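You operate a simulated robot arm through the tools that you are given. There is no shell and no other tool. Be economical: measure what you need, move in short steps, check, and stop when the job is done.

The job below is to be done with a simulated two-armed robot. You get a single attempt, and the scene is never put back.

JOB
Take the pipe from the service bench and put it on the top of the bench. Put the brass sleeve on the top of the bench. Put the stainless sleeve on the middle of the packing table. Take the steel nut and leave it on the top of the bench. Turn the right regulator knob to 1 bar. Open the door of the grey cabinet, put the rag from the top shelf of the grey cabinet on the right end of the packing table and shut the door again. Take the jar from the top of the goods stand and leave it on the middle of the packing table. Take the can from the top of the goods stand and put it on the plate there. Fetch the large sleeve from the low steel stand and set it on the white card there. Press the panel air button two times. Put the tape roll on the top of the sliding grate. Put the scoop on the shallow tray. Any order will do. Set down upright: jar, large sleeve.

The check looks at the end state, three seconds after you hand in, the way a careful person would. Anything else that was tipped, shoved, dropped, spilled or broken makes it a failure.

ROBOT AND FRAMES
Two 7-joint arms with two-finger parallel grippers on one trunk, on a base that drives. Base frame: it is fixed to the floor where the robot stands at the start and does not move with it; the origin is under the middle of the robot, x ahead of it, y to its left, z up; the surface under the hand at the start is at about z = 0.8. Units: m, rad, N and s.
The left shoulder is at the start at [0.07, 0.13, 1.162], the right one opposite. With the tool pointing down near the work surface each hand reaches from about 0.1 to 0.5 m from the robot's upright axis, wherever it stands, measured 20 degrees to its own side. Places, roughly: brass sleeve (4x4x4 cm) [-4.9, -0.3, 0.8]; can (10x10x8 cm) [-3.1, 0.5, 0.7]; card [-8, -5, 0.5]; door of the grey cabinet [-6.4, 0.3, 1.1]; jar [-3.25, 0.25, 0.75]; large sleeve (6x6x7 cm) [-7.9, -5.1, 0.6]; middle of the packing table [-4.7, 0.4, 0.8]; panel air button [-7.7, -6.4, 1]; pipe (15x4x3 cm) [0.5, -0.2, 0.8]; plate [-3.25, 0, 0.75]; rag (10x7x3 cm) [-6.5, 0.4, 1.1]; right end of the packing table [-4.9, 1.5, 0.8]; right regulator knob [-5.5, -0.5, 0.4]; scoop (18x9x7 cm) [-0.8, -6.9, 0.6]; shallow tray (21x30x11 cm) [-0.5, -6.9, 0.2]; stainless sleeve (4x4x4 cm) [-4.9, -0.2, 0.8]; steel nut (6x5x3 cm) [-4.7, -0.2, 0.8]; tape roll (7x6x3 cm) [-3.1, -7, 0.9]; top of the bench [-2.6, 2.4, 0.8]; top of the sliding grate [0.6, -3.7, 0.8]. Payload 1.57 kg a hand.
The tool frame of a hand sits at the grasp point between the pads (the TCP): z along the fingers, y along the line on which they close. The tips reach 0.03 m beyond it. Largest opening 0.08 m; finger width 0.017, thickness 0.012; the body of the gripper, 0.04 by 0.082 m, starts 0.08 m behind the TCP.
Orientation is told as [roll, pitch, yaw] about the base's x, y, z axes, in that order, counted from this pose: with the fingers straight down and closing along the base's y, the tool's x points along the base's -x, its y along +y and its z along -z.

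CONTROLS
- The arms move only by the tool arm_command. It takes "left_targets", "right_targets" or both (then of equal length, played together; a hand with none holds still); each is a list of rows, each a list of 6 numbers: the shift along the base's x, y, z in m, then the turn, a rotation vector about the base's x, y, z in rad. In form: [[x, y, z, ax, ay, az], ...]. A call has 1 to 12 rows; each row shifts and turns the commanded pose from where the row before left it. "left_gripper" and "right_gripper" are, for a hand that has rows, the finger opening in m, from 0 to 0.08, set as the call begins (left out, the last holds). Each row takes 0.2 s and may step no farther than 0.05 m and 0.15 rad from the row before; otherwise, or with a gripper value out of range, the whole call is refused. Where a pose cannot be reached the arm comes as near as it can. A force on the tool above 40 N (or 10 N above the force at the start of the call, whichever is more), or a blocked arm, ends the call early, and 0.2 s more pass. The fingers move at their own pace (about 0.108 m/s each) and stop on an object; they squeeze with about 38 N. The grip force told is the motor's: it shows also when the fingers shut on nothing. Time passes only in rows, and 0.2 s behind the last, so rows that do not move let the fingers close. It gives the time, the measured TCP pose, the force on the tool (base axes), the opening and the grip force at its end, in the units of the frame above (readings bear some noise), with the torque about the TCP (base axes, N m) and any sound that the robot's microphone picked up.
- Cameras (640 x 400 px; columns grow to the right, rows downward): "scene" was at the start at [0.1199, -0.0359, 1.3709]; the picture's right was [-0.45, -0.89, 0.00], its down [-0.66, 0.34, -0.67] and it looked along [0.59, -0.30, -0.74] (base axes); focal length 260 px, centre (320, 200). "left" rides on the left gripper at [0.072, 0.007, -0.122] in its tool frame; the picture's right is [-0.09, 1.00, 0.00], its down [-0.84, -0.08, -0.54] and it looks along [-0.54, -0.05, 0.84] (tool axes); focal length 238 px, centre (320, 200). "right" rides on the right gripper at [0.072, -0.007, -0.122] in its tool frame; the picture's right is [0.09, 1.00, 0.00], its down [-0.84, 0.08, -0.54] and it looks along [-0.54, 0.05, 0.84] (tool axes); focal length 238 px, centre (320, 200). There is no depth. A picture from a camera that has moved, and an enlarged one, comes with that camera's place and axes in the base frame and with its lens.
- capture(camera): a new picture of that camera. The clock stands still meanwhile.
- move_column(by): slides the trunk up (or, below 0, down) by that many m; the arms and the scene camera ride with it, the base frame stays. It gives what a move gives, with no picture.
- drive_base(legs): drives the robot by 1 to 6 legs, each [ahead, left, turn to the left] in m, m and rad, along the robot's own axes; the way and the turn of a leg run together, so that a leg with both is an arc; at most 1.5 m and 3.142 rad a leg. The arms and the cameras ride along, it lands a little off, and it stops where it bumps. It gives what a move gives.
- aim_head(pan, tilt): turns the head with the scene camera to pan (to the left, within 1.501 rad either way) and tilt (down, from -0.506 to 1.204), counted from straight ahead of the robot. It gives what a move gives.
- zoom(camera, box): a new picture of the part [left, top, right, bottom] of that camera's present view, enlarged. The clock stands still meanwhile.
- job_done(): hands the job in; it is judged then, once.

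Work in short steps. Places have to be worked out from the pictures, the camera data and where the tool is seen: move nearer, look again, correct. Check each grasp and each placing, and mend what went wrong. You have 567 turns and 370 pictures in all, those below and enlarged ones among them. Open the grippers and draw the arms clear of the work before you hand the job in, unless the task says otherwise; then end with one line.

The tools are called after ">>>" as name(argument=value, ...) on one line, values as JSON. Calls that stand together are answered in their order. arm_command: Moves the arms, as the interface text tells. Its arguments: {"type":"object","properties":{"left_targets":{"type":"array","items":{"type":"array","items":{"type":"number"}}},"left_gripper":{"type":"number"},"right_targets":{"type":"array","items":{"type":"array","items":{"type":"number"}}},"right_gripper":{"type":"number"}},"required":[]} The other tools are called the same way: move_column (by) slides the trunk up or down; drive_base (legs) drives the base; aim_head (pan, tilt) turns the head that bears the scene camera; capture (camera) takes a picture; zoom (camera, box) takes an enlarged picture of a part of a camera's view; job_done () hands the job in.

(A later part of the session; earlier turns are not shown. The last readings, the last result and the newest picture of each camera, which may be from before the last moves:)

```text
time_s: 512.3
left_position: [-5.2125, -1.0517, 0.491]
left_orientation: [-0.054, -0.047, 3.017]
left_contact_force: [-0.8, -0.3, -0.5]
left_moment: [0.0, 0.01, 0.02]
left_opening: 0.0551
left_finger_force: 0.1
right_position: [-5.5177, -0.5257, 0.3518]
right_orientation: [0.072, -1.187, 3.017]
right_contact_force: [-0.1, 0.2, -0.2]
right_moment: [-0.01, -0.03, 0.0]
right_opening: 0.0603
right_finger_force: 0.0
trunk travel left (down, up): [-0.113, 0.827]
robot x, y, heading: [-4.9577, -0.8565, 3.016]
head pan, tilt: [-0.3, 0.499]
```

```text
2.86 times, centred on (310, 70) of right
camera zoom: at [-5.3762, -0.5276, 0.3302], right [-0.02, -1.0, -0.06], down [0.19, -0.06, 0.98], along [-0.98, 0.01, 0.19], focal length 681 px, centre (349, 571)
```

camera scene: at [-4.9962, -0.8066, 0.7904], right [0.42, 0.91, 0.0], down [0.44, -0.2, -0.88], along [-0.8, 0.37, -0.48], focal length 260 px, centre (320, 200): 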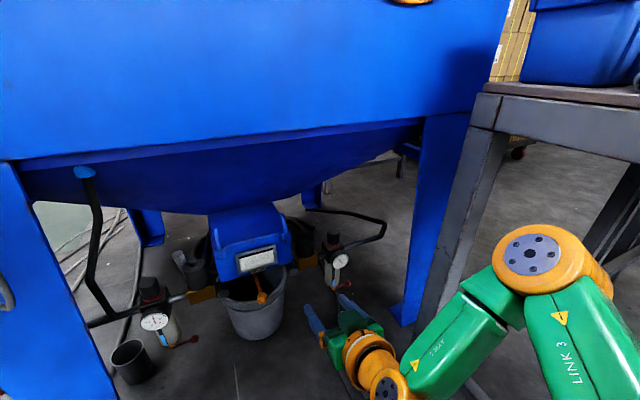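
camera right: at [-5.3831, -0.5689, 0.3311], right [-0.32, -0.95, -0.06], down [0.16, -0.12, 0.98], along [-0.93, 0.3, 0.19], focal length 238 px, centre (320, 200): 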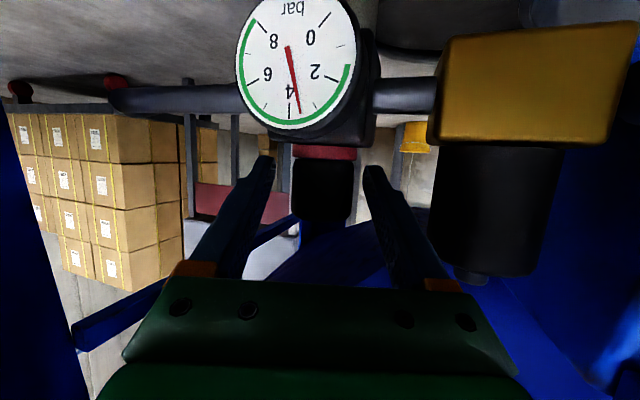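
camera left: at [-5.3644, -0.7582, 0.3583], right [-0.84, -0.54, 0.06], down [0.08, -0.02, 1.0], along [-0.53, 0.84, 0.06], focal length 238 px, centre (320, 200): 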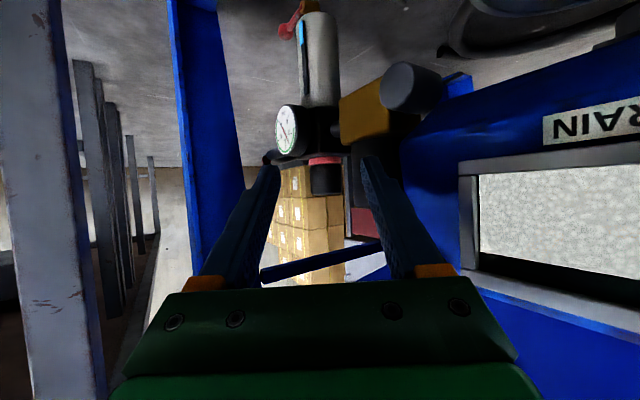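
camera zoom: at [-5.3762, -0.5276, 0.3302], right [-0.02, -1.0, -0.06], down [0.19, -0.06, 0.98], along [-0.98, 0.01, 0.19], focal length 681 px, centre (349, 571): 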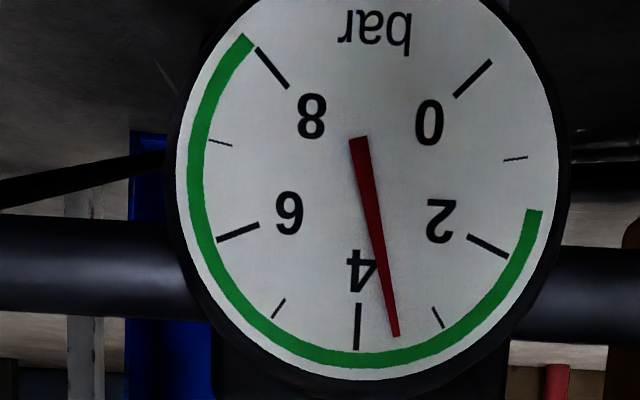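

The knob does follow the hand: 0.3 rad CCW lowers ~0.48 bar (now 3.5 bar). I work in strokes: swing the open hand back to yaw 2.55, grip, and turn +0.5 rad.

>>> arm_command(right_targets=[[0, 0, 0, 0, 0, -0.117], [0, 0, 0, 0, 0, -0.117], [0, 0, 0, 0, 0, -0.117], [0, 0, 0, 0, 0, -0.116], [0, 0, 0, 0, 0, 0]], right_gripper=0.06)

>>> arm_command(right_targets=[[0, 0, 0, 0, 0, 0], [0, 0, 0, 0, 0, 0], [0, 0, 0, 0, 0, 0], [0, 0, 0, 0, 0, 0.125], [0, 0, 0, 0, 0, 0.125], [0, 0, 0, 0, 0, 0.125], [0, 0, 0, 0, 0, 0.125], [0, 0, 0, 0, 0, 0]], right_gripper=0.01)

>>> zoom(camera="right", box=[220, 0, 400, 140])

```text
time_s: 513.5
left_position: [-5.212, -1.0528, 0.4916]
left_orientation: [-0.054, -0.045, 3.016]
left_contact_force: [-0.4, -0.3, -0.6]
left_moment: [-0.01, -0.02, 0.0]
left_opening: 0.0548
left_finger_force: 0.1
right_position: [-5.5022, -0.519, 0.3618]
right_orientation: [0.069, -1.186, 2.552]
right_contact_force: [-2.1, -5.6, -2.7]
right_moment: [0.04, -0.09, 0.04]
right_opening: 0.0649
right_finger_force: 2.3
right hand out of reach, approached as far as the arm can: row 3, 4
trunk travel left (down, up): [-0.113, 0.827]
robot x, y, heading: [-4.9562, -0.8585, 3.012]
head pan, tilt: [-0.3, 0.499]
```

```text
time_s: 514.1
left_position: [-5.2108, -1.0554, 0.4907]
left_orientation: [-0.055, -0.045, 3.028]
left_contact_force: [-0.5, -0.2, 0.7]
left_moment: [-0.02, 0.0, 0.03]
left_opening: 0.0552
left_finger_force: 0.1
right_position: [-5.5061, -0.5321, 0.3614]
right_orientation: [0.077, -1.184, 2.576]
right_contact_force: [-6.0, -17.7, -2.4]
right_moment: [0.02, -0.18, 0.38]
right_opening: 0.0361
right_finger_force: 14.4
trunk travel left (down, up): [-0.113, 0.827]
robot x, y, heading: [-4.9599, -0.8609, 3.023]
head pan, tilt: [-0.3, 0.499]
stopped in row 3 (right hand): the force on the tool passed its limit at 41 N (the readings are from after the stop); the commanded pose is now the measured one
```

```text
2.86 times, centred on (310, 70) of right
camera zoom: at [-5.3796, -0.5938, 0.3413], right [-0.44, -0.9, -0.06], down [0.14, -0.13, 0.98], along [-0.89, 0.43, 0.19], focal length 681 px, centre (349, 571)
```

zoom: 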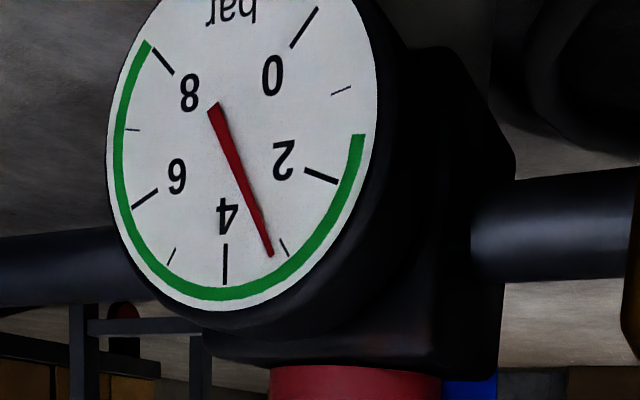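

It is gripped (36 mm) at yaw 2.58, gauge ≈ 3.3. I now turn +0.45 rad.

>>> arm_command(right_targets=[[-0.003, 0.002, 0, 0, 0, 0.11], [-0.003, 0.002, -0.002, 0, 0, 0.11], [-0.003, 0.001, -0.002, 0, 0, 0.11], [0, 0, -0.002, 0, 0, 0.11], [0, 0, 0, 0, 0, 0]], right_gripper=0.01)

>>> zoom(camera="right", box=[220, 0, 400, 140])

```text
time_s: 514.6
left_position: [-5.2091, -1.0551, 0.4918]
left_orientation: [-0.053, -0.048, 3.025]
left_contact_force: [0.0, -0.1, -1.2]
left_moment: [0.0, 0.03, -0.01]
left_opening: 0.055
left_finger_force: 0.0
right_position: [-5.5062, -0.5303, 0.3627]
right_orientation: [0.072, -1.183, 2.706]
right_contact_force: [9.5, -5.0, 5.3]
right_moment: [0.96, -0.4, 0.03]
right_opening: 0.0359
right_finger_force: 42.3
trunk travel left (down, up): [-0.113, 0.827]
robot x, y, heading: [-4.9557, -0.8602, 3.019]
head pan, tilt: [-0.3, 0.499]
stopped in row 2 (right hand): the force on the tool passed its limit at 52 N (the readings are from after the stop); the commanded pose is now the measured one
```

```text
2.86 times, centred on (310, 70) of right
camera zoom: at [-5.3732, -0.5753, 0.3416], right [-0.33, -0.94, -0.06], down [0.16, -0.11, 0.98], along [-0.93, 0.31, 0.18], focal length 681 px, centre (349, 571)
```

zoom: 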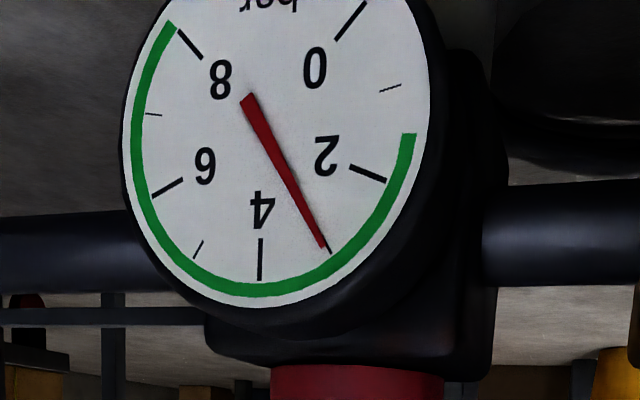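

Gauge 3.0 now. My small shifts caused the force stop; I continue with pure rotation.

>>> arm_command(right_targets=[[0, 0, 0, 0, 0, 0.08], [0, 0, 0, 0, 0, 0.08], [0, 0, 0, 0, 0, 0.08], [0, 0, 0, 0, 0, 0.08], [0, 0, 0, 0, 0, 0.08], [0, 0, 0, 0, 0, 0]])

>>> zoom(camera="right", box=[220, 0, 400, 140])

```text
time_s: 516.0
left_position: [-5.2087, -1.053, 0.4907]
left_orientation: [-0.051, -0.049, 3.021]
left_contact_force: [-1.4, -0.5, -0.2]
left_moment: [-0.03, 0.01, 0.02]
left_opening: 0.055
left_finger_force: 0.0
right_position: [-5.5058, -0.525, 0.3628]
right_orientation: [0.075, -1.188, 3.089]
right_contact_force: [10.0, 32.2, 10.2]
right_moment: [1.12, -0.35, -0.47]
right_opening: 0.036
right_finger_force: 42.3
trunk travel left (down, up): [-0.113, 0.827]
robot x, y, heading: [-4.9573, -0.8628, 3.018]
head pan, tilt: [-0.3, 0.499]
```

```text
2.86 times, centred on (310, 70) of right
camera zoom: at [-5.3652, -0.5162, 0.3411], right [0.05, -1.0, -0.06], down [0.19, -0.05, 0.98], along [-0.98, -0.06, 0.19], focal length 681 px, centre (349, 571)
```

zoom: 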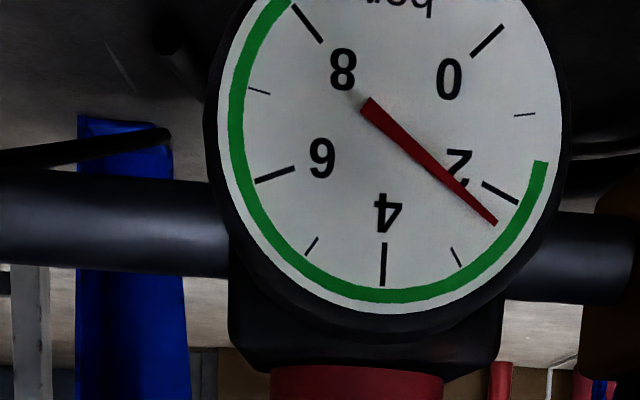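

Now ≈ 2.35 bar. Next stroke: open, swing back to yaw ≈ 2.65, re-grip.

>>> arm_command(right_targets=[[0, 0, 0, 0, 0, 0], [0, 0, 0, 0, 0, 0], [0, 0, 0, 0, 0, -0.11], [0, 0, 0, 0, 0, -0.11], [0, 0, 0, 0, 0, -0.11], [0, 0, 0, 0, 0, -0.11], [0, 0, 0, 0, 0, 0]], right_gripper=0.06)

>>> capture(camera="right")

```text
time_s: 517.6
left_position: [-5.2104, -1.0541, 0.4917]
left_orientation: [-0.054, -0.045, 3.025]
left_contact_force: [-1.7, -0.2, -0.4]
left_moment: [-0.01, -0.01, -0.01]
left_opening: 0.055
left_finger_force: 0.0
right_position: [-5.5064, -0.5307, 0.3591]
right_orientation: [0.081, -1.18, 2.657]
right_contact_force: [0.2, -0.2, 0.5]
right_moment: [0.02, 0.01, 0.0]
right_opening: 0.0597
right_finger_force: 0.0
trunk travel left (down, up): [-0.113, 0.827]
robot x, y, heading: [-4.9554, -0.8621, 3.02]
head pan, tilt: [-0.3, 0.499]
```

```text
166 pictures are left
camera right: at [-5.3752, -0.5801, 0.3395], right [-0.37, -0.93, -0.05], down [0.15, -0.12, 0.98], along [-0.92, 0.35, 0.18], focal length 238 px, centre (320, 200)
```

right: 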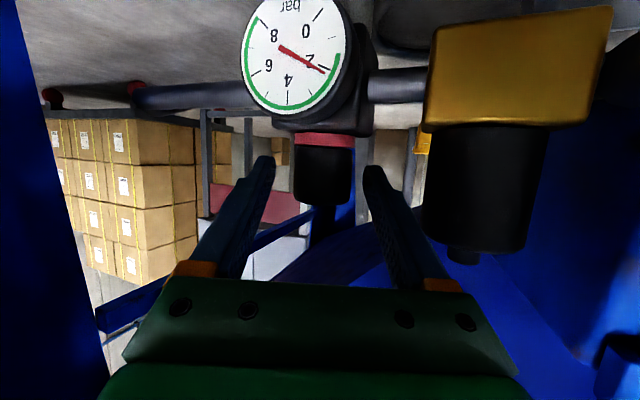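

Centred. I advance 1 cm, grip and turn +0.4 rad.

>>> arm_command(right_targets=[[-0.009, 0.005, -0.003, 0, 0, 0], [0, 0, 0, 0, 0, 0]])

>>> arm_command(right_targets=[[0, 0, 0, 0, 0, 0], [0, 0, 0, 0, 0, 0], [0, 0, 0, 0, 0, 0], [0, 0, 0, 0, 0, 0.08], [0, 0, 0, 0, 0, 0.08], [0, 0, 0, 0, 0, 0.08], [0, 0, 0, 0, 0, 0.08], [0, 0, 0, 0, 0, 0.08], [0, 0, 0, 0, 0, 0]], right_gripper=0.01)

>>> zoom(camera="right", box=[220, 0, 400, 140])

```text
time_s: 518.2
left_position: [-5.2094, -1.0543, 0.4913]
left_orientation: [-0.055, -0.045, 3.024]
left_contact_force: [-0.1, -0.4, 0.4]
left_moment: [0.0, -0.01, -0.04]
left_opening: 0.055
left_finger_force: 0.1
right_position: [-5.516, -0.5245, 0.3561]
right_orientation: [0.08, -1.179, 2.656]
right_contact_force: [-0.3, -0.6, -0.8]
right_moment: [0.01, 0.02, -0.02]
right_opening: 0.0598
right_finger_force: 0.0
trunk travel left (down, up): [-0.113, 0.827]
robot x, y, heading: [-4.9554, -0.8595, 3.022]
head pan, tilt: [-0.3, 0.499]
```

```text
time_s: 520.2
left_position: [-5.2115, -1.0554, 0.4909]
left_orientation: [-0.056, -0.045, 3.024]
left_contact_force: [0.0, 0.1, 0.4]
left_moment: [0.04, 0.02, 0.01]
left_opening: 0.055
left_finger_force: 0.0
right_position: [-5.5168, -0.5255, 0.3567]
right_orientation: [0.074, -1.177, 3.065]
right_contact_force: [8.3, -20.9, -7.0]
right_moment: [0.6, 0.51, 0.06]
right_opening: 0.0362
right_finger_force: 43.2
trunk travel left (down, up): [-0.113, 0.827]
robot x, y, heading: [-4.9547, -0.8601, 3.019]
head pan, tilt: [-0.3, 0.499]
```

```text
2.86 times, centred on (310, 70) of right
camera zoom: at [-5.3758, -0.5202, 0.3365], right [0.03, -1.0, -0.06], down [0.18, -0.05, 0.98], along [-0.98, -0.04, 0.18], focal length 681 px, centre (349, 571)
```

zoom: 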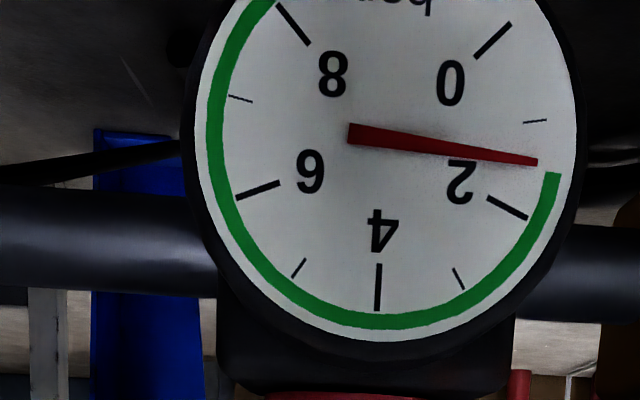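

≈ 1.43 bar. One more short stroke: open, swing back 0.3 rad.

>>> arm_command(right_targets=[[0, 0, 0, 0, 0, 0], [0, 0, 0, 0, 0, 0], [0, 0, 0, 0, 0, -0.1], [0, 0, 0, 0, 0, -0.1], [0, 0, 0, 0, 0, -0.1], [0, 0, 0, 0, 0, 0]], right_gripper=0.06)

>>> arm_command(right_targets=[[0, 0, 0, 0, 0, 0], [0, 0, 0, 0, 0, 0], [0, 0, 0, 0, 0, 0], [0, 0, 0, 0, 0, 0.06], [0, 0, 0, 0, 0, 0.06], [0, 0, 0, 0, 0, 0.06], [0, 0, 0, 0, 0, 0]], right_gripper=0.01)

>>> zoom(camera="right", box=[220, 0, 400, 140])

```text
time_s: 521.6
left_position: [-5.209, -1.0553, 0.4912]
left_orientation: [-0.053, -0.045, 3.025]
left_contact_force: [0.2, 0.9, 0.6]
left_moment: [-0.02, 0.03, 0.0]
left_opening: 0.0548
left_finger_force: 0.1
right_position: [-5.5156, -0.5244, 0.3559]
right_orientation: [0.08, -1.179, 2.756]
right_contact_force: [-1.1, -0.5, -1.1]
right_moment: [-0.02, -0.01, 0.02]
right_opening: 0.0602
right_finger_force: 0.1
trunk travel left (down, up): [-0.113, 0.827]
robot x, y, heading: [-4.9533, -0.8619, 3.025]
head pan, tilt: [-0.3, 0.499]
```

```text
time_s: 523.2
left_position: [-5.2101, -1.0558, 0.4902]
left_orientation: [-0.057, -0.045, 3.028]
left_contact_force: [-0.6, -0.6, -0.8]
left_moment: [-0.01, 0.0, 0.03]
left_opening: 0.0552
left_finger_force: 0.1
right_position: [-5.5159, -0.5271, 0.3559]
right_orientation: [0.077, -1.177, 2.944]
right_contact_force: [4.0, -16.4, -4.5]
right_moment: [0.45, 0.17, 0.1]
right_opening: 0.0361
right_finger_force: 43.0
trunk travel left (down, up): [-0.113, 0.827]
robot x, y, heading: [-4.9538, -0.8587, 3.026]
head pan, tilt: [-0.3, 0.499]
```

```text
2.86 times, centred on (310, 70) of right
camera zoom: at [-5.3754, -0.5377, 0.336], right [-0.09, -0.99, -0.06], down [0.17, -0.07, 0.98], along [-0.98, 0.08, 0.18], focal length 681 px, centre (349, 571)
```

zoom: 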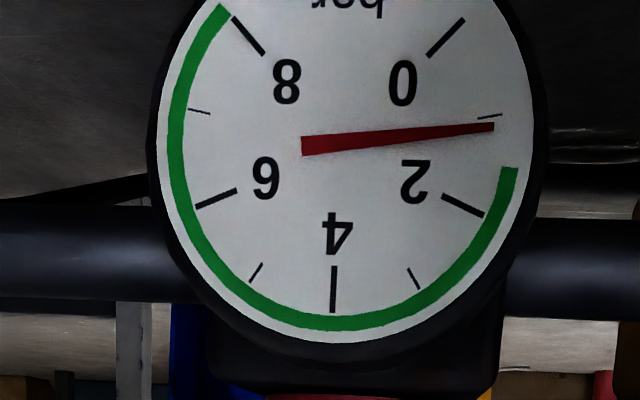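

≈ 1.1 bar. I add 0.05 rad, then open and read again.

>>> arm_command(right_targets=[[0, 0, 0, 0, 0, 0.05], [0, 0, 0, 0, 0, 0]])

>>> arm_command(right_targets=[[0, 0, 0, 0, 0, 0], [0, 0, 0, 0, 0, 0], [0, 0, 0, 0, 0, 0]], right_gripper=0.06)

>>> zoom(camera="right", box=[220, 0, 400, 140])

```text
time_s: 523.8
left_position: [-5.2103, -1.0555, 0.4903]
left_orientation: [-0.056, -0.044, 3.024]
left_contact_force: [0.3, -0.2, 0.2]
left_moment: [-0.01, 0.0, 0.01]
left_opening: 0.0549
left_finger_force: 0.1
right_position: [-5.516, -0.5258, 0.3563]
right_orientation: [0.077, -1.178, 2.992]
right_contact_force: [9.8, -19.5, -7.5]
right_moment: [0.55, 0.36, 0.12]
right_opening: 0.0364
right_finger_force: 42.9
trunk travel left (down, up): [-0.113, 0.827]
robot x, y, heading: [-4.9568, -0.8579, 3.019]
head pan, tilt: [-0.3, 0.499]
```

```text
time_s: 524.6
left_position: [-5.2106, -1.0546, 0.4918]
left_orientation: [-0.053, -0.044, 3.026]
left_contact_force: [1.1, -0.3, -0.6]
left_moment: [0.02, 0.0, 0.03]
left_opening: 0.0551
left_finger_force: 0.1
right_position: [-5.5164, -0.5238, 0.3562]
right_orientation: [0.079, -1.18, 2.987]
right_contact_force: [-0.3, -0.6, 0.1]
right_moment: [0.0, -0.04, -0.03]
right_opening: 0.0599
right_finger_force: 0.0
trunk travel left (down, up): [-0.113, 0.827]
robot x, y, heading: [-4.9564, -0.8609, 3.016]
head pan, tilt: [-0.3, 0.499]
```

```text
2.86 times, centred on (310, 70) of right
camera zoom: at [-5.3751, -0.5293, 0.3364], right [-0.05, -1.0, -0.05], down [0.18, -0.06, 0.98], along [-0.98, 0.04, 0.18], focal length 681 px, centre (349, 571)
```

zoom: 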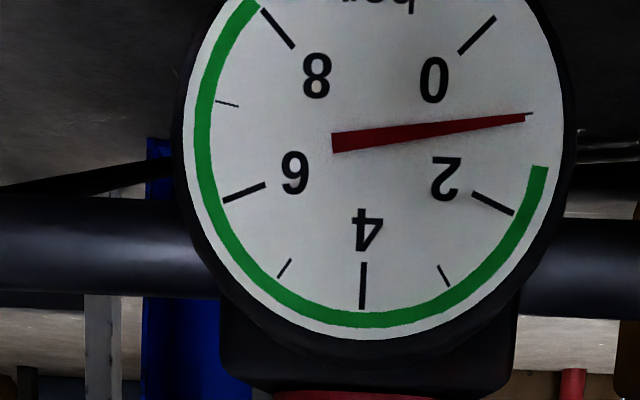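

The needle sits on 1 bar. I withdraw straight back with the base (hand axis is along the driving direction).

>>> drive_base(legs=[[-0.15, 0, 0]])

>>> capture(camera="right")

```text
time_s: 526.0
left_position: [-5.0603, -1.0727, 0.4919]
left_orientation: [-0.054, -0.044, 3.024]
left_contact_force: [0.2, 0.2, 0.8]
left_moment: [0.01, 0.01, -0.03]
left_opening: 0.055
left_finger_force: 0.0
right_position: [-5.3656, -0.5416, 0.3564]
right_orientation: [0.08, -1.179, 2.985]
right_contact_force: [-1.0, -0.3, -1.2]
right_moment: [-0.03, 0.0, 0.0]
right_opening: 0.0598
right_finger_force: 0.0
trunk travel left (down, up): [-0.113, 0.827]
robot x, y, heading: [-4.8061, -0.8769, 3.021]
head pan, tilt: [-0.3, 0.499]
```

```text
162 pictures are left
camera right: at [-5.225, -0.5476, 0.3364], right [-0.05, -1.0, -0.05], down [0.18, -0.06, 0.98], along [-0.98, 0.03, 0.18], focal length 238 px, centre (320, 200)
```

right: 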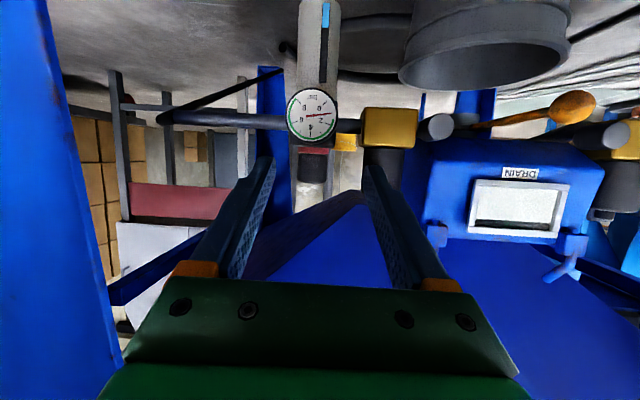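

>>> zoom(camera="right", box=[270, 75, 360, 155])

```text
5.00 times, centred on (315, 115) of right
camera zoom: at [-5.225, -0.5476, 0.3364], right [-0.05, -1.0, -0.05], down [0.18, -0.06, 0.98], along [-0.98, 0.03, 0.18], focal length 1192 px, centre (345, 625)
```

zoom: 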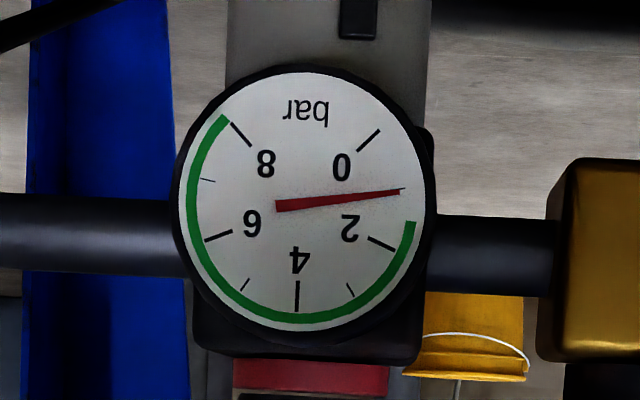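

The right gauge reads 1 bar. I fold the right hand, move left away from the machine, raise the trunk and read the machine's sign.

>>> arm_command(right_targets=[[0.02, 0, 0.01, -0.019, -0.147, 0], [0.02, -0.01, 0.01, -0.019, -0.147, 0], [0.02, -0.01, 0.01, -0.019, -0.147, 0], [0.02, -0.01, 0.01, -0.019, -0.147, 0], [0.02, -0.01, 0.02, -0.019, -0.147, 0], [0.01, -0.01, 0.02, -0.019, -0.147, 0], [0.01, -0.01, 0.02, -0.019, -0.147, 0], [0.01, 0, 0.02, -0.019, -0.147, 0]])

>>> drive_base(legs=[[0, 0.9, 0]])

>>> move_column(by=0.65)

>>> aim_head(pan=-0.6, tilt=0.0)

>>> capture(camera="scene")

```text
time_s: 527.8
left_position: [-5.0606, -1.0726, 0.4922]
left_orientation: [-0.057, -0.046, 3.026]
left_contact_force: [-0.3, 0.1, 1.1]
left_moment: [0.02, 0.0, -0.02]
left_opening: 0.0549
left_finger_force: 0.1
right_position: [-5.2024, -0.5916, 0.4543]
right_orientation: [0.037, -0.055, 3.001]
right_contact_force: [1.2, -1.1, 0.4]
right_moment: [0.06, 0.02, -0.02]
right_opening: 0.0601
right_finger_force: 0.0
right hand out of reach, approached as far as the arm can: row 2, 7, 8
trunk travel left (down, up): [-0.113, 0.827]
robot x, y, heading: [-4.7995, -0.8809, 3.022]
head pan, tilt: [-0.3, 0.499]
```

```text
time_s: 532.5
left_position: [-5.1668, -1.9595, 0.4917]
left_orientation: [-0.055, -0.044, 3.028]
left_contact_force: [0.9, -0.5, -0.1]
left_moment: [0.02, 0.0, -0.01]
left_opening: 0.055
left_finger_force: 0.0
right_position: [-5.3106, -1.4797, 0.4539]
right_orientation: [0.038, -0.06, 3.002]
right_contact_force: [0.3, -0.1, -0.7]
right_moment: [-0.01, -0.04, -0.01]
right_opening: 0.06
right_finger_force: 0.1
trunk travel left (down, up): [-0.113, 0.827]
robot x, y, heading: [-4.9134, -1.7638, 3.022]
head pan, tilt: [-0.3, 0.499]
```

```text
refused: 0.65 is not a number from -0.4 to 0.4
```

```text
time_s: 533.4
left_position: [-5.1675, -1.96, 0.491]
left_orientation: [-0.055, -0.045, 3.026]
left_contact_force: [-0.2, -0.6, -0.2]
left_moment: [0.0, -0.02, -0.03]
left_opening: 0.055
left_finger_force: 0.1
right_position: [-5.31, -1.4799, 0.453]
right_orientation: [0.037, -0.06, 3.004]
right_contact_force: [-0.1, 0.5, 0.0]
right_moment: [-0.01, 0.0, 0.02]
right_opening: 0.0598
right_finger_force: 0.1
trunk travel left (down, up): [-0.113, 0.827]
robot x, y, heading: [-4.9122, -1.7643, 3.018]
head pan, tilt: [-0.6, 0.0]
```

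```text
160 pictures are left
camera scene: at [-5.0306, -1.6995, 0.7595], right [0.66, 0.75, 0.0], down [0.0, 0.0, -1.0], along [-0.75, 0.66, 0.0], focal length 260 px, centre (320, 200)
```

scene: 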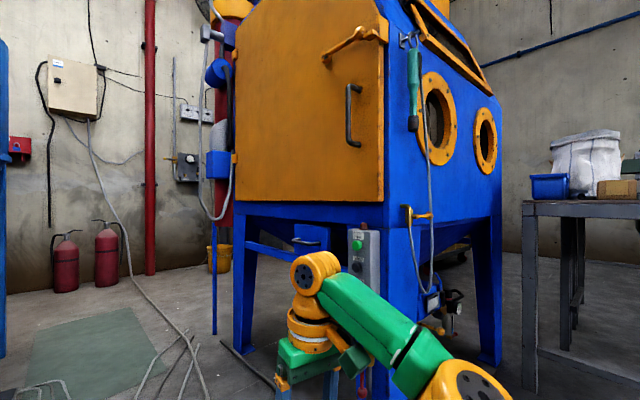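

I raise the trunk in two moves and zoom on the white sheet on the machine's front.

>>> move_column(by=0.4)

>>> move_column(by=0.25)

>>> aim_head(pan=-0.75, tilt=0.1)

>>> capture(camera="scene")

```text
time_s: 537.2
left_position: [-5.1676, -1.9598, 0.8918]
left_orientation: [-0.054, -0.046, 3.025]
left_contact_force: [0.0, -0.8, 0.9]
left_moment: [-0.01, 0.0, -0.01]
left_opening: 0.0551
left_finger_force: 0.0
right_position: [-5.31, -1.4784, 0.8539]
right_orientation: [0.038, -0.06, 3.003]
right_contact_force: [0.4, 0.1, -0.8]
right_moment: [-0.03, -0.02, -0.04]
right_opening: 0.0601
right_finger_force: 0.1
trunk travel left (down, up): [-0.513, 0.427]
robot x, y, heading: [-4.9151, -1.7644, 3.028]
head pan, tilt: [-0.6, 0.0]
```

```text
time_s: 539.8
left_position: [-5.1679, -1.9594, 1.1414]
left_orientation: [-0.053, -0.046, 3.026]
left_contact_force: [-0.9, -0.1, -0.4]
left_moment: [-0.01, 0.03, 0.0]
left_opening: 0.055
left_finger_force: 0.0
right_position: [-5.3091, -1.4793, 1.1033]
right_orientation: [0.04, -0.059, 3.002]
right_contact_force: [-0.2, 0.3, 0.6]
right_moment: [0.0, -0.05, -0.01]
right_opening: 0.0603
right_finger_force: 0.1
trunk travel left (down, up): [-0.763, 0.177]
robot x, y, heading: [-4.9108, -1.7642, 3.02]
head pan, tilt: [-0.6, 0.0]
```

```text
time_s: 540.5
left_position: [-5.1675, -1.96, 1.141]
left_orientation: [-0.055, -0.045, 3.026]
left_contact_force: [0.7, 0.5, -0.2]
left_moment: [0.01, 0.03, 0.01]
left_opening: 0.0552
left_finger_force: 0.1
right_position: [-5.3119, -1.4789, 1.1037]
right_orientation: [0.037, -0.058, 3.002]
right_contact_force: [0.3, -0.3, 1.0]
right_moment: [-0.02, -0.02, 0.02]
right_opening: 0.0601
right_finger_force: 0.0
trunk travel left (down, up): [-0.763, 0.177]
robot x, y, heading: [-4.911, -1.763, 3.023]
head pan, tilt: [-0.75, 0.099]
```

```text
159 pictures are left
camera scene: at [-5.0224, -1.6884, 1.4006], right [0.76, 0.65, 0.0], down [0.06, -0.08, -1.0], along [-0.64, 0.76, -0.1], focal length 260 px, centre (320, 200)
```

scene: 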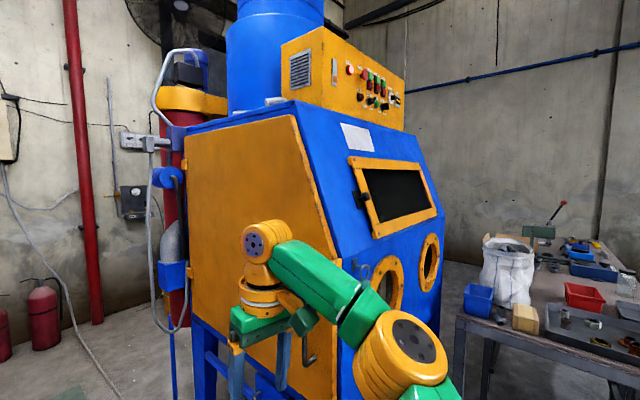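

>>> zoom(camera="scene", box=[320, 105, 400, 165])

```text
6.67 times, centred on (360, 135) of scene
camera zoom: at [-5.0224, -1.6884, 1.4006], right [0.76, 0.65, 0.0], down [0.06, -0.08, -1.0], along [-0.64, 0.76, -0.1], focal length 1736 px, centre (53, 633)
```

zoom: 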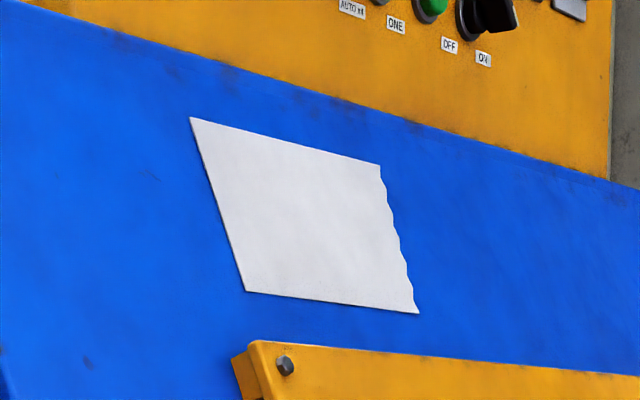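

No information there. I now head for the low steel stand near (-8, -5): first south past the round machine.

>>> drive_base(legs=[[-0.35, 0, 0.12], [0, 1.3, 0], [0, 1.3, 0]])

>>> aim_head(pan=0, tilt=0.3)

>>> capture(camera="scene")

```text
time_s: 554.2
left_position: [-4.7617, -4.5248, 1.1427]
left_orientation: [-0.054, -0.047, -3.105]
left_contact_force: [0.4, 0.2, -0.1]
left_moment: [-0.03, 0.04, 0.0]
left_opening: 0.055
left_finger_force: 0.1
right_position: [-4.9769, -4.0717, 1.1022]
right_orientation: [0.038, -0.059, -3.131]
right_contact_force: [0.5, -0.3, 0.8]
right_moment: [0.03, -0.03, 0.0]
right_opening: 0.06
right_finger_force: 0.1
trunk travel left (down, up): [-0.763, 0.177]
robot x, y, heading: [-4.539, -4.293, -3.11]
head pan, tilt: [-0.75, 0.099]
stopped in leg 3: the robot was blocked; the commanded pose is now the measured one
```

```text
time_s: 555.3
left_position: [-4.7624, -4.5271, 1.1414]
left_orientation: [-0.054, -0.044, -3.104]
left_contact_force: [-0.3, 0.9, -0.1]
left_moment: [-0.01, 0.02, -0.04]
left_opening: 0.0551
left_finger_force: 0.1
right_position: [-4.9772, -4.0731, 1.1035]
right_orientation: [0.039, -0.058, -3.129]
right_contact_force: [0.0, -0.1, -0.7]
right_moment: [0.0, -0.02, -0.03]
right_opening: 0.06
right_finger_force: 0.1
trunk travel left (down, up): [-0.763, 0.177]
robot x, y, heading: [-4.5412, -4.2944, -3.111]
head pan, tilt: [0.0, 0.3]
```

```text
157 pictures are left
camera scene: at [-4.6848, -4.2992, 1.3819], right [-0.03, 1.0, 0.0], down [0.3, 0.01, -0.96], along [-0.95, -0.03, -0.3], focal length 260 px, centre (320, 200)
```

scene: 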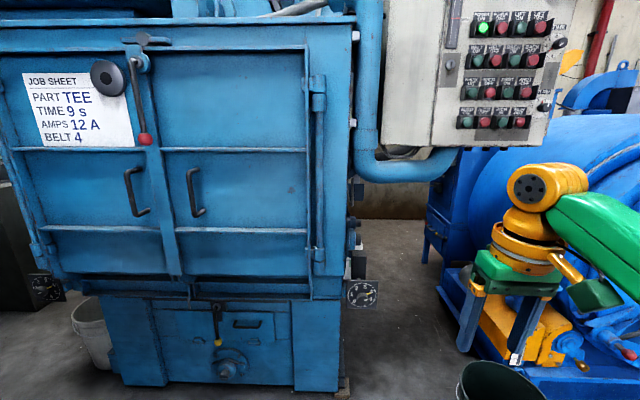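

Something blocks me on the left; I look that way and get the whole picture.

>>> aim_head(pan=1.3, tilt=0.5)

>>> capture(camera="scene")

```text
time_s: 556.7
left_position: [-4.7634, -4.5267, 1.1416]
left_orientation: [-0.056, -0.045, -3.105]
left_contact_force: [0.3, 0.1, 0.9]
left_moment: [-0.01, 0.02, -0.03]
left_opening: 0.0549
left_finger_force: 0.1
right_position: [-4.9781, -4.0736, 1.1045]
right_orientation: [0.04, -0.056, -3.127]
right_contact_force: [-0.3, -0.1, 0.7]
right_moment: [-0.02, 0.0, 0.01]
right_opening: 0.0602
right_finger_force: 0.0
trunk travel left (down, up): [-0.763, 0.177]
robot x, y, heading: [-4.5433, -4.2919, -3.102]
head pan, tilt: [1.3, 0.499]
```

```text
156 pictures are left
camera scene: at [-4.6129, -4.3851, 1.3635], right [-0.97, 0.23, 0.0], down [0.11, 0.47, -0.88], along [-0.21, -0.85, -0.48], focal length 260 px, centre (320, 200)
```

scene: 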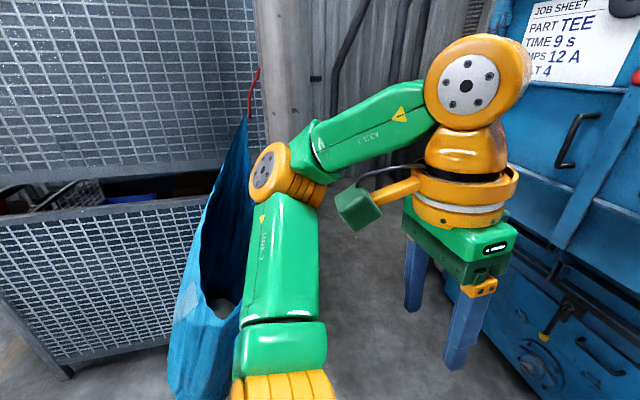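

A tarp on a mesh cage blocks the left. The west end must be reached along the far wall, and the scoop rack and tape table lie on that way, so I do those first: I back out east and face the far wall.

>>> drive_base(legs=[[0, -0.4, 0], [-1.3, 0, 0], [-1.3, 0, 0], [0, 0, 1.55]])

>>> aim_head(pan=0.2, tilt=0.3)

>>> capture(camera="scene")

```text
time_s: 575.4
left_position: [-1.7043, -3.9308, 1.1404]
left_orientation: [-0.054, -0.047, -1.475]
left_contact_force: [-0.7, 0.0, 0.4]
left_moment: [0.01, 0.02, -0.05]
left_opening: 0.0546
left_finger_force: 0.2
right_position: [-2.1449, -4.1723, 1.1036]
right_orientation: [0.038, -0.058, -1.498]
right_contact_force: [0.1, -0.4, -0.3]
right_moment: [0.0, -0.02, -0.04]
right_opening: 0.0602
right_finger_force: 0.1
trunk travel left (down, up): [-0.763, 0.177]
robot x, y, heading: [-1.9482, -3.7252, -1.478]
head pan, tilt: [1.3, 0.499]
```

```text
time_s: 576.7
left_position: [-1.7038, -3.9308, 1.14]
left_orientation: [-0.054, -0.048, -1.473]
left_contact_force: [-0.4, 0.0, 0.3]
left_moment: [0.01, -0.04, -0.03]
left_opening: 0.055
left_finger_force: 0.2
right_position: [-2.1441, -4.1709, 1.1037]
right_orientation: [0.039, -0.06, -1.498]
right_contact_force: [-0.7, -0.7, 0.2]
right_moment: [-0.02, -0.03, 0.03]
right_opening: 0.0599
right_finger_force: 0.0
trunk travel left (down, up): [-0.763, 0.177]
robot x, y, heading: [-1.9523, -3.7215, -1.48]
head pan, tilt: [0.201, 0.3]
```

```text
155 pictures are left
camera scene: at [-1.9177, -3.8625, 1.3818], right [-0.96, -0.29, 0.0], down [-0.09, 0.28, -0.96], along [0.28, -0.91, -0.3], focal length 260 px, centre (320, 200)
```

scene: 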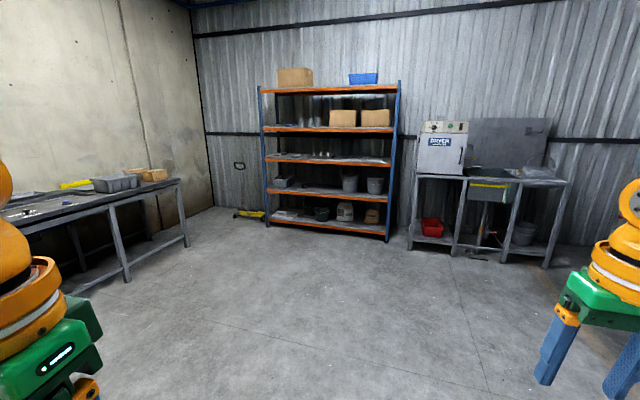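

Rack ahead: x -1.87…-0.29, front at y ≈ -6.75; the scoop is on the second shelf, the tray on the bottom one at left. I drive to about (-0.7, -6.05).

>>> drive_base(legs=[[0, 0, -0.09], [0, 1.25, 0], [1.2, 0, 0], [1.1, 0, 0]])

>>> aim_head(pan=0.0, tilt=0.7)

>>> capture(camera="scene")

```text
time_s: 594.6
left_position: [-0.4795, -6.2994, 1.1411]
left_orientation: [-0.055, -0.047, -1.57]
left_contact_force: [0.3, -0.2, -0.4]
left_moment: [-0.01, -0.01, 0.01]
left_opening: 0.0553
left_finger_force: 0.0
right_position: [-0.9403, -6.4976, 1.1037]
right_orientation: [0.04, -0.06, -1.596]
right_contact_force: [0.3, -0.7, 0.5]
right_moment: [-0.03, 0.0, -0.02]
right_opening: 0.0597
right_finger_force: 0.1
trunk travel left (down, up): [-0.763, 0.177]
robot x, y, heading: [-0.701, -6.0707, -1.57]
head pan, tilt: [0.201, 0.3]
```

```text
time_s: 595.5
left_position: [-0.4792, -6.3011, 1.1415]
left_orientation: [-0.053, -0.048, -1.57]
left_contact_force: [-0.4, -0.4, -0.8]
left_moment: [-0.01, 0.01, 0.01]
left_opening: 0.055
left_finger_force: 0.1
right_position: [-0.9408, -6.4986, 1.1034]
right_orientation: [0.039, -0.057, -1.596]
right_contact_force: [0.9, -0.5, -0.7]
right_moment: [0.03, -0.01, -0.02]
right_opening: 0.06
right_finger_force: 0.0
trunk travel left (down, up): [-0.763, 0.177]
robot x, y, heading: [-0.7024, -6.0755, -1.573]
head pan, tilt: [0.0, 0.7]
```

```text
154 pictures are left
camera scene: at [-0.7036, -6.2054, 1.3458], right [-1.0, 0.0, 0.0], down [0.0, 0.64, -0.77], along [0.0, -0.77, -0.64], focal length 260 px, centre (320, 200)
```

scene: 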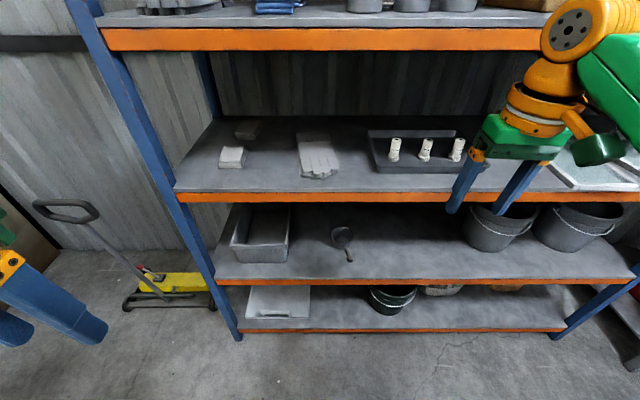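

I see the scoop at px (343, 240) on the second shelf and the shallow tray on the bottom shelf at left. Zooming in.

>>> zoom(camera="scene", box=[220, 190, 420, 340])

```text
2.67 times, centred on (320, 265) of scene
camera zoom: at [-0.7036, -6.2054, 1.3458], right [-1.0, 0.0, 0.0], down [0.0, 0.64, -0.77], along [0.0, -0.77, -0.64], focal length 694 px, centre (320, 27)
```

zoom: 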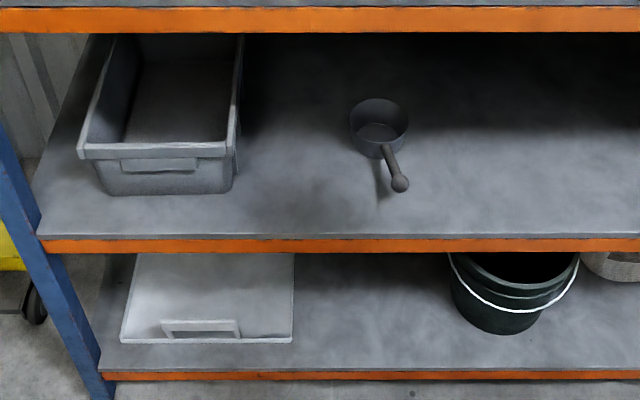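

Scoop: cup at about (-0.788, -6.86), handle toward me and slightly right; tray: x -0.66…-0.37, front y ≈ -6.76 on the bottom shelf (z ≈ 0.18). I lower the trunk and pitch the right hand forward to see the handle level.

>>> drive_base(legs=[[0, 0.08, 0]])

>>> move_column(by=-0.36)

>>> arm_command(right_targets=[[0, 0, 0, -0.147, 0, 0], [0, 0, 0, -0.147, 0, 0], [0, 0, 0, -0.147, 0, 0], [0, 0, -0.01, -0.147, 0, 0], [0, 0, -0.01, -0.147, 0, 0], [0, 0, -0.02, -0.147, 0, 0], [0, 0, -0.02, -0.147, 0, 0], [0, 0, -0.02, -0.147, 0, 0], [0, 0, 0, 0, 0, 0]], right_gripper=0.06)

>>> capture(camera="right")

>>> capture(camera="scene")

```text
time_s: 596.5
left_position: [-0.4052, -6.3001, 1.1408]
left_orientation: [-0.049, -0.048, -1.573]
left_contact_force: [-0.3, 0.0, 0.1]
left_moment: [0.03, -0.05, -0.04]
left_opening: 0.0549
left_finger_force: 0.2
right_position: [-0.8663, -6.4985, 1.1016]
right_orientation: [0.043, -0.057, -1.595]
right_contact_force: [0.2, -0.5, -1.7]
right_moment: [0.0, -0.04, 0.02]
right_opening: 0.0598
right_finger_force: 0.0
trunk travel left (down, up): [-0.763, 0.177]
robot x, y, heading: [-0.6226, -6.0735, -1.573]
head pan, tilt: [0.0, 0.7]
```

```text
time_s: 600.0
left_position: [-0.4007, -6.3, 0.783]
left_orientation: [-0.054, -0.047, -1.571]
left_contact_force: [0.2, -0.1, 0.2]
left_moment: [-0.01, 0.05, -0.01]
left_opening: 0.055
left_finger_force: 0.1
right_position: [-0.8618, -6.4982, 0.7442]
right_orientation: [0.038, -0.056, -1.594]
right_contact_force: [-0.9, 0.2, 0.0]
right_moment: [0.02, 0.02, -0.03]
right_opening: 0.06
right_finger_force: 0.0
trunk travel left (down, up): [-0.403, 0.537]
robot x, y, heading: [-0.6259, -6.0684, -1.572]
head pan, tilt: [0.0, 0.7]
```

```text
time_s: 602.0
left_position: [-0.4012, -6.3007, 0.7806]
left_orientation: [-0.054, -0.047, -1.571]
left_contact_force: [-0.9, 0.8, -0.5]
left_moment: [0.02, 0.02, -0.02]
left_opening: 0.0547
left_finger_force: 0.1
right_position: [-0.8591, -6.4964, 0.664]
right_orientation: [0.11, -1.232, -1.649]
right_contact_force: [-0.6, -0.3, -0.6]
right_moment: [0.0, 0.01, -0.01]
right_opening: 0.0601
right_finger_force: 0.0
trunk travel left (down, up): [-0.403, 0.537]
robot x, y, heading: [-0.6258, -6.0666, -1.573]
head pan, tilt: [0.0, 0.7]
```

```text
152 pictures are left
camera right: at [-0.868, -6.3587, 0.6361], right [1.0, 0.06, -0.05], down [0.03, 0.24, 0.97], along [0.07, -0.97, 0.23], focal length 238 px, centre (320, 200)
```

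right: 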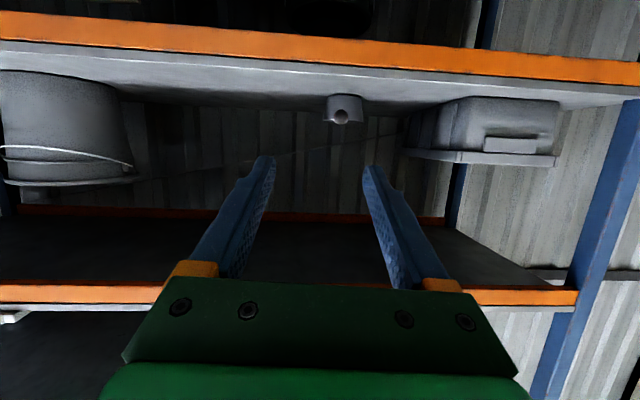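

```text
151 pictures are left
camera scene: at [-0.625, -6.2053, 0.9858], right [-1.0, 0.0, 0.0], down [0.0, 0.64, -0.76], along [0.0, -0.76, -0.64], focal length 260 px, centre (320, 200)
```

scene: 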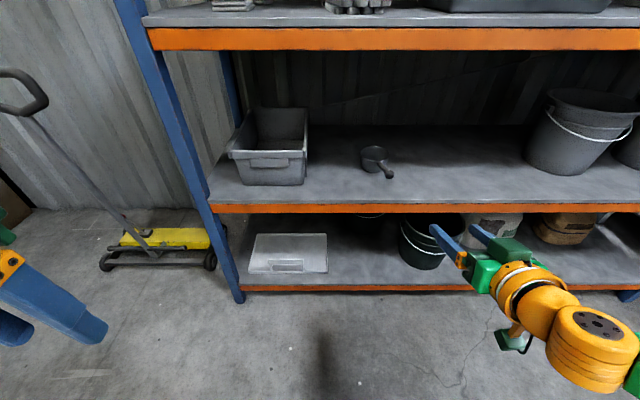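

Triangulated: handle ball at (-0.81, -6.783, 0.593), handle running toward the cup at (-0.785, -6.865). I drive 0.12 m ahead, yaw the hand along the handle and come to about 5 cm before it.

>>> drive_base(legs=[[0.12, 0, 0]])

>>> arm_command(right_targets=[[0.008, -0.02, -0.015, 0, 0, 0.11], [0.008, -0.02, -0.015, 0, 0, 0.11], [0.008, -0.025, -0.015, 0, 0, 0.11], [0.006, -0.025, -0.015, 0, 0, 0], [0, 0, 0, 0, 0, 0]], right_gripper=0.05)

>>> capture(camera="right")

>>> capture(camera="scene")

```text
time_s: 603.3
left_position: [-0.4012, -6.4199, 0.781]
left_orientation: [-0.054, -0.044, -1.573]
left_contact_force: [0.7, -0.6, 0.5]
left_moment: [0.01, 0.02, 0.03]
left_opening: 0.055
left_finger_force: 0.2
right_position: [-0.8613, -6.6161, 0.6627]
right_orientation: [0.107, -1.232, -1.647]
right_contact_force: [0.2, 0.1, -0.2]
right_moment: [-0.03, 0.0, 0.0]
right_opening: 0.0598
right_finger_force: 0.1
trunk travel left (down, up): [-0.403, 0.537]
robot x, y, heading: [-0.625, -6.188, -1.577]
head pan, tilt: [0.0, 0.7]
```

```text
time_s: 604.5
left_position: [-0.4016, -6.4184, 0.7812]
left_orientation: [-0.054, -0.048, -1.573]
left_contact_force: [-0.7, 0.5, -0.2]
left_moment: [-0.01, -0.02, -0.02]
left_opening: 0.0548
left_finger_force: 0.0
right_position: [-0.8312, -6.7051, 0.6041]
right_orientation: [0.106, -1.234, -1.317]
right_contact_force: [-0.4, 0.2, 0.2]
right_moment: [-0.01, 0.0, 0.01]
right_opening: 0.05
right_finger_force: 0.0
trunk travel left (down, up): [-0.403, 0.537]
robot x, y, heading: [-0.6265, -6.1886, -1.577]
head pan, tilt: [0.0, 0.7]
```

```text
150 pictures are left
camera right: at [-0.883, -6.5768, 0.5766], right [0.93, 0.38, -0.05], down [-0.04, 0.24, 0.97], along [0.38, -0.9, 0.23], focal length 238 px, centre (320, 200)
```

right: 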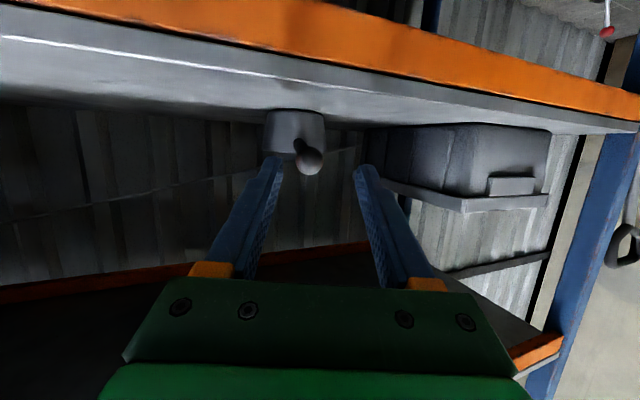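

```text
149 pictures are left
camera scene: at [-0.626, -6.3235, 0.9858], right [-1.0, 0.0, 0.0], down [0.0, 0.64, -0.77], along [0.0, -0.77, -0.64], focal length 260 px, centre (320, 200)
```

scene: 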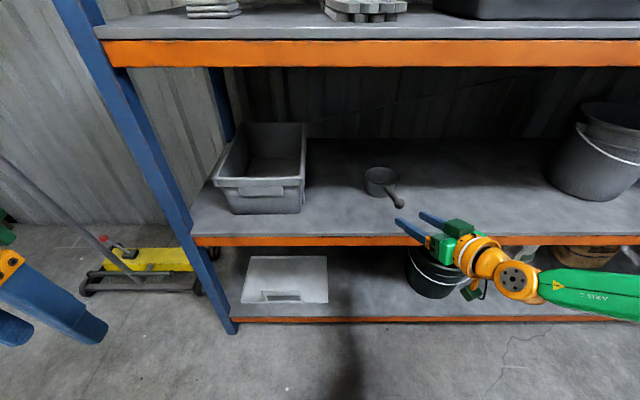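

Aligned within 1 cm. I shift and advance 8 cm along the handle, then close.

>>> arm_command(right_targets=[[0.002, -0.028, -0.003, 0, 0, 0], [0.008, -0.028, -0.003, 0, 0, 0], [0.008, -0.027, 0, 0, 0, 0], [0, 0, 0, 0, 0, 0]])

>>> capture(camera="right")

```text
time_s: 605.5
left_position: [-0.4013, -6.4185, 0.7815]
left_orientation: [-0.054, -0.046, -1.573]
left_contact_force: [-0.8, 0.4, 0.0]
left_moment: [0.03, -0.01, 0.02]
left_opening: 0.0553
left_finger_force: 0.1
right_position: [-0.8084, -6.7647, 0.6198]
right_orientation: [0.104, -1.232, -1.316]
right_contact_force: [-0.2, 0.4, 0.1]
right_moment: [-0.01, -0.02, -0.01]
right_opening: 0.0499
right_finger_force: 0.0
right hand out of reach, approached as far as the arm can: row 2, 3
trunk travel left (down, up): [-0.403, 0.537]
robot x, y, heading: [-0.6251, -6.1861, -1.581]
head pan, tilt: [0.0, 0.7]
```

```text
148 pictures are left
camera right: at [-0.8613, -6.635, 0.592], right [0.93, 0.37, -0.05], down [-0.04, 0.24, 0.97], along [0.38, -0.9, 0.23], focal length 238 px, centre (320, 200)
```

right: 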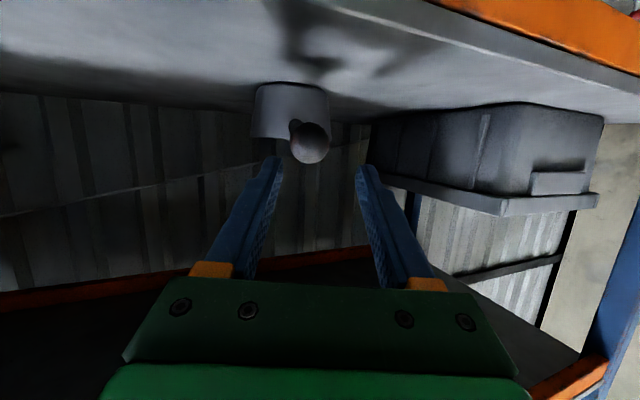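

The hand rose at its limit; I lower the trunk 2.2 cm and nudge the base 2 cm ahead and 5 mm right.

>>> move_column(by=-0.022)

>>> drive_base(legs=[[0.022, -0.004, 0]])

>>> capture(camera="right")

```text
time_s: 606.1
left_position: [-0.4017, -6.4187, 0.759]
left_orientation: [-0.053, -0.047, -1.571]
left_contact_force: [-0.1, -0.2, -0.6]
left_moment: [-0.02, 0.01, -0.01]
left_opening: 0.0548
left_finger_force: 0.1
right_position: [-0.8092, -6.7624, 0.5979]
right_orientation: [0.105, -1.234, -1.316]
right_contact_force: [-0.4, -0.2, -0.5]
right_moment: [0.03, 0.0, -0.03]
right_opening: 0.0499
right_finger_force: 0.0
trunk travel left (down, up): [-0.381, 0.559]
robot x, y, heading: [-0.6249, -6.1878, -1.574]
head pan, tilt: [0.0, 0.7]
```

```text
time_s: 606.9
left_position: [-0.4052, -6.4404, 0.7582]
left_orientation: [-0.053, -0.046, -1.573]
left_contact_force: [0.2, 0.1, -0.1]
left_moment: [0.01, -0.03, 0.01]
left_opening: 0.0549
left_finger_force: 0.0
right_position: [-0.8126, -6.7844, 0.5978]
right_orientation: [0.105, -1.233, -1.316]
right_contact_force: [-0.4, -0.3, -0.9]
right_moment: [-0.03, 0.0, 0.03]
right_opening: 0.0499
right_finger_force: 0.0
trunk travel left (down, up): [-0.381, 0.559]
robot x, y, heading: [-0.629, -6.2124, -1.571]
head pan, tilt: [0.0, 0.7]
```

```text
147 pictures are left
camera right: at [-0.8655, -6.6568, 0.5697], right [0.93, 0.37, -0.05], down [-0.04, 0.24, 0.97], along [0.38, -0.9, 0.23], focal length 238 px, centre (320, 200)
```

right: 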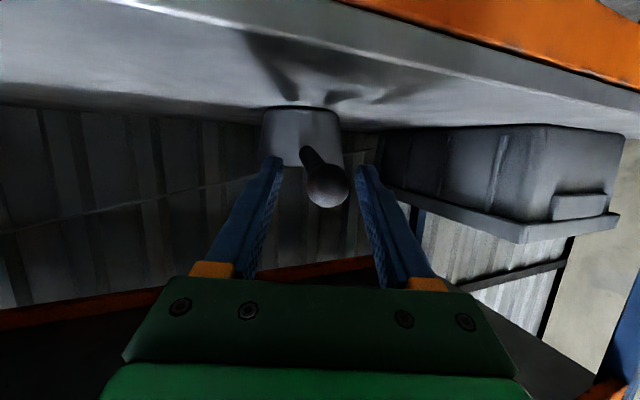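

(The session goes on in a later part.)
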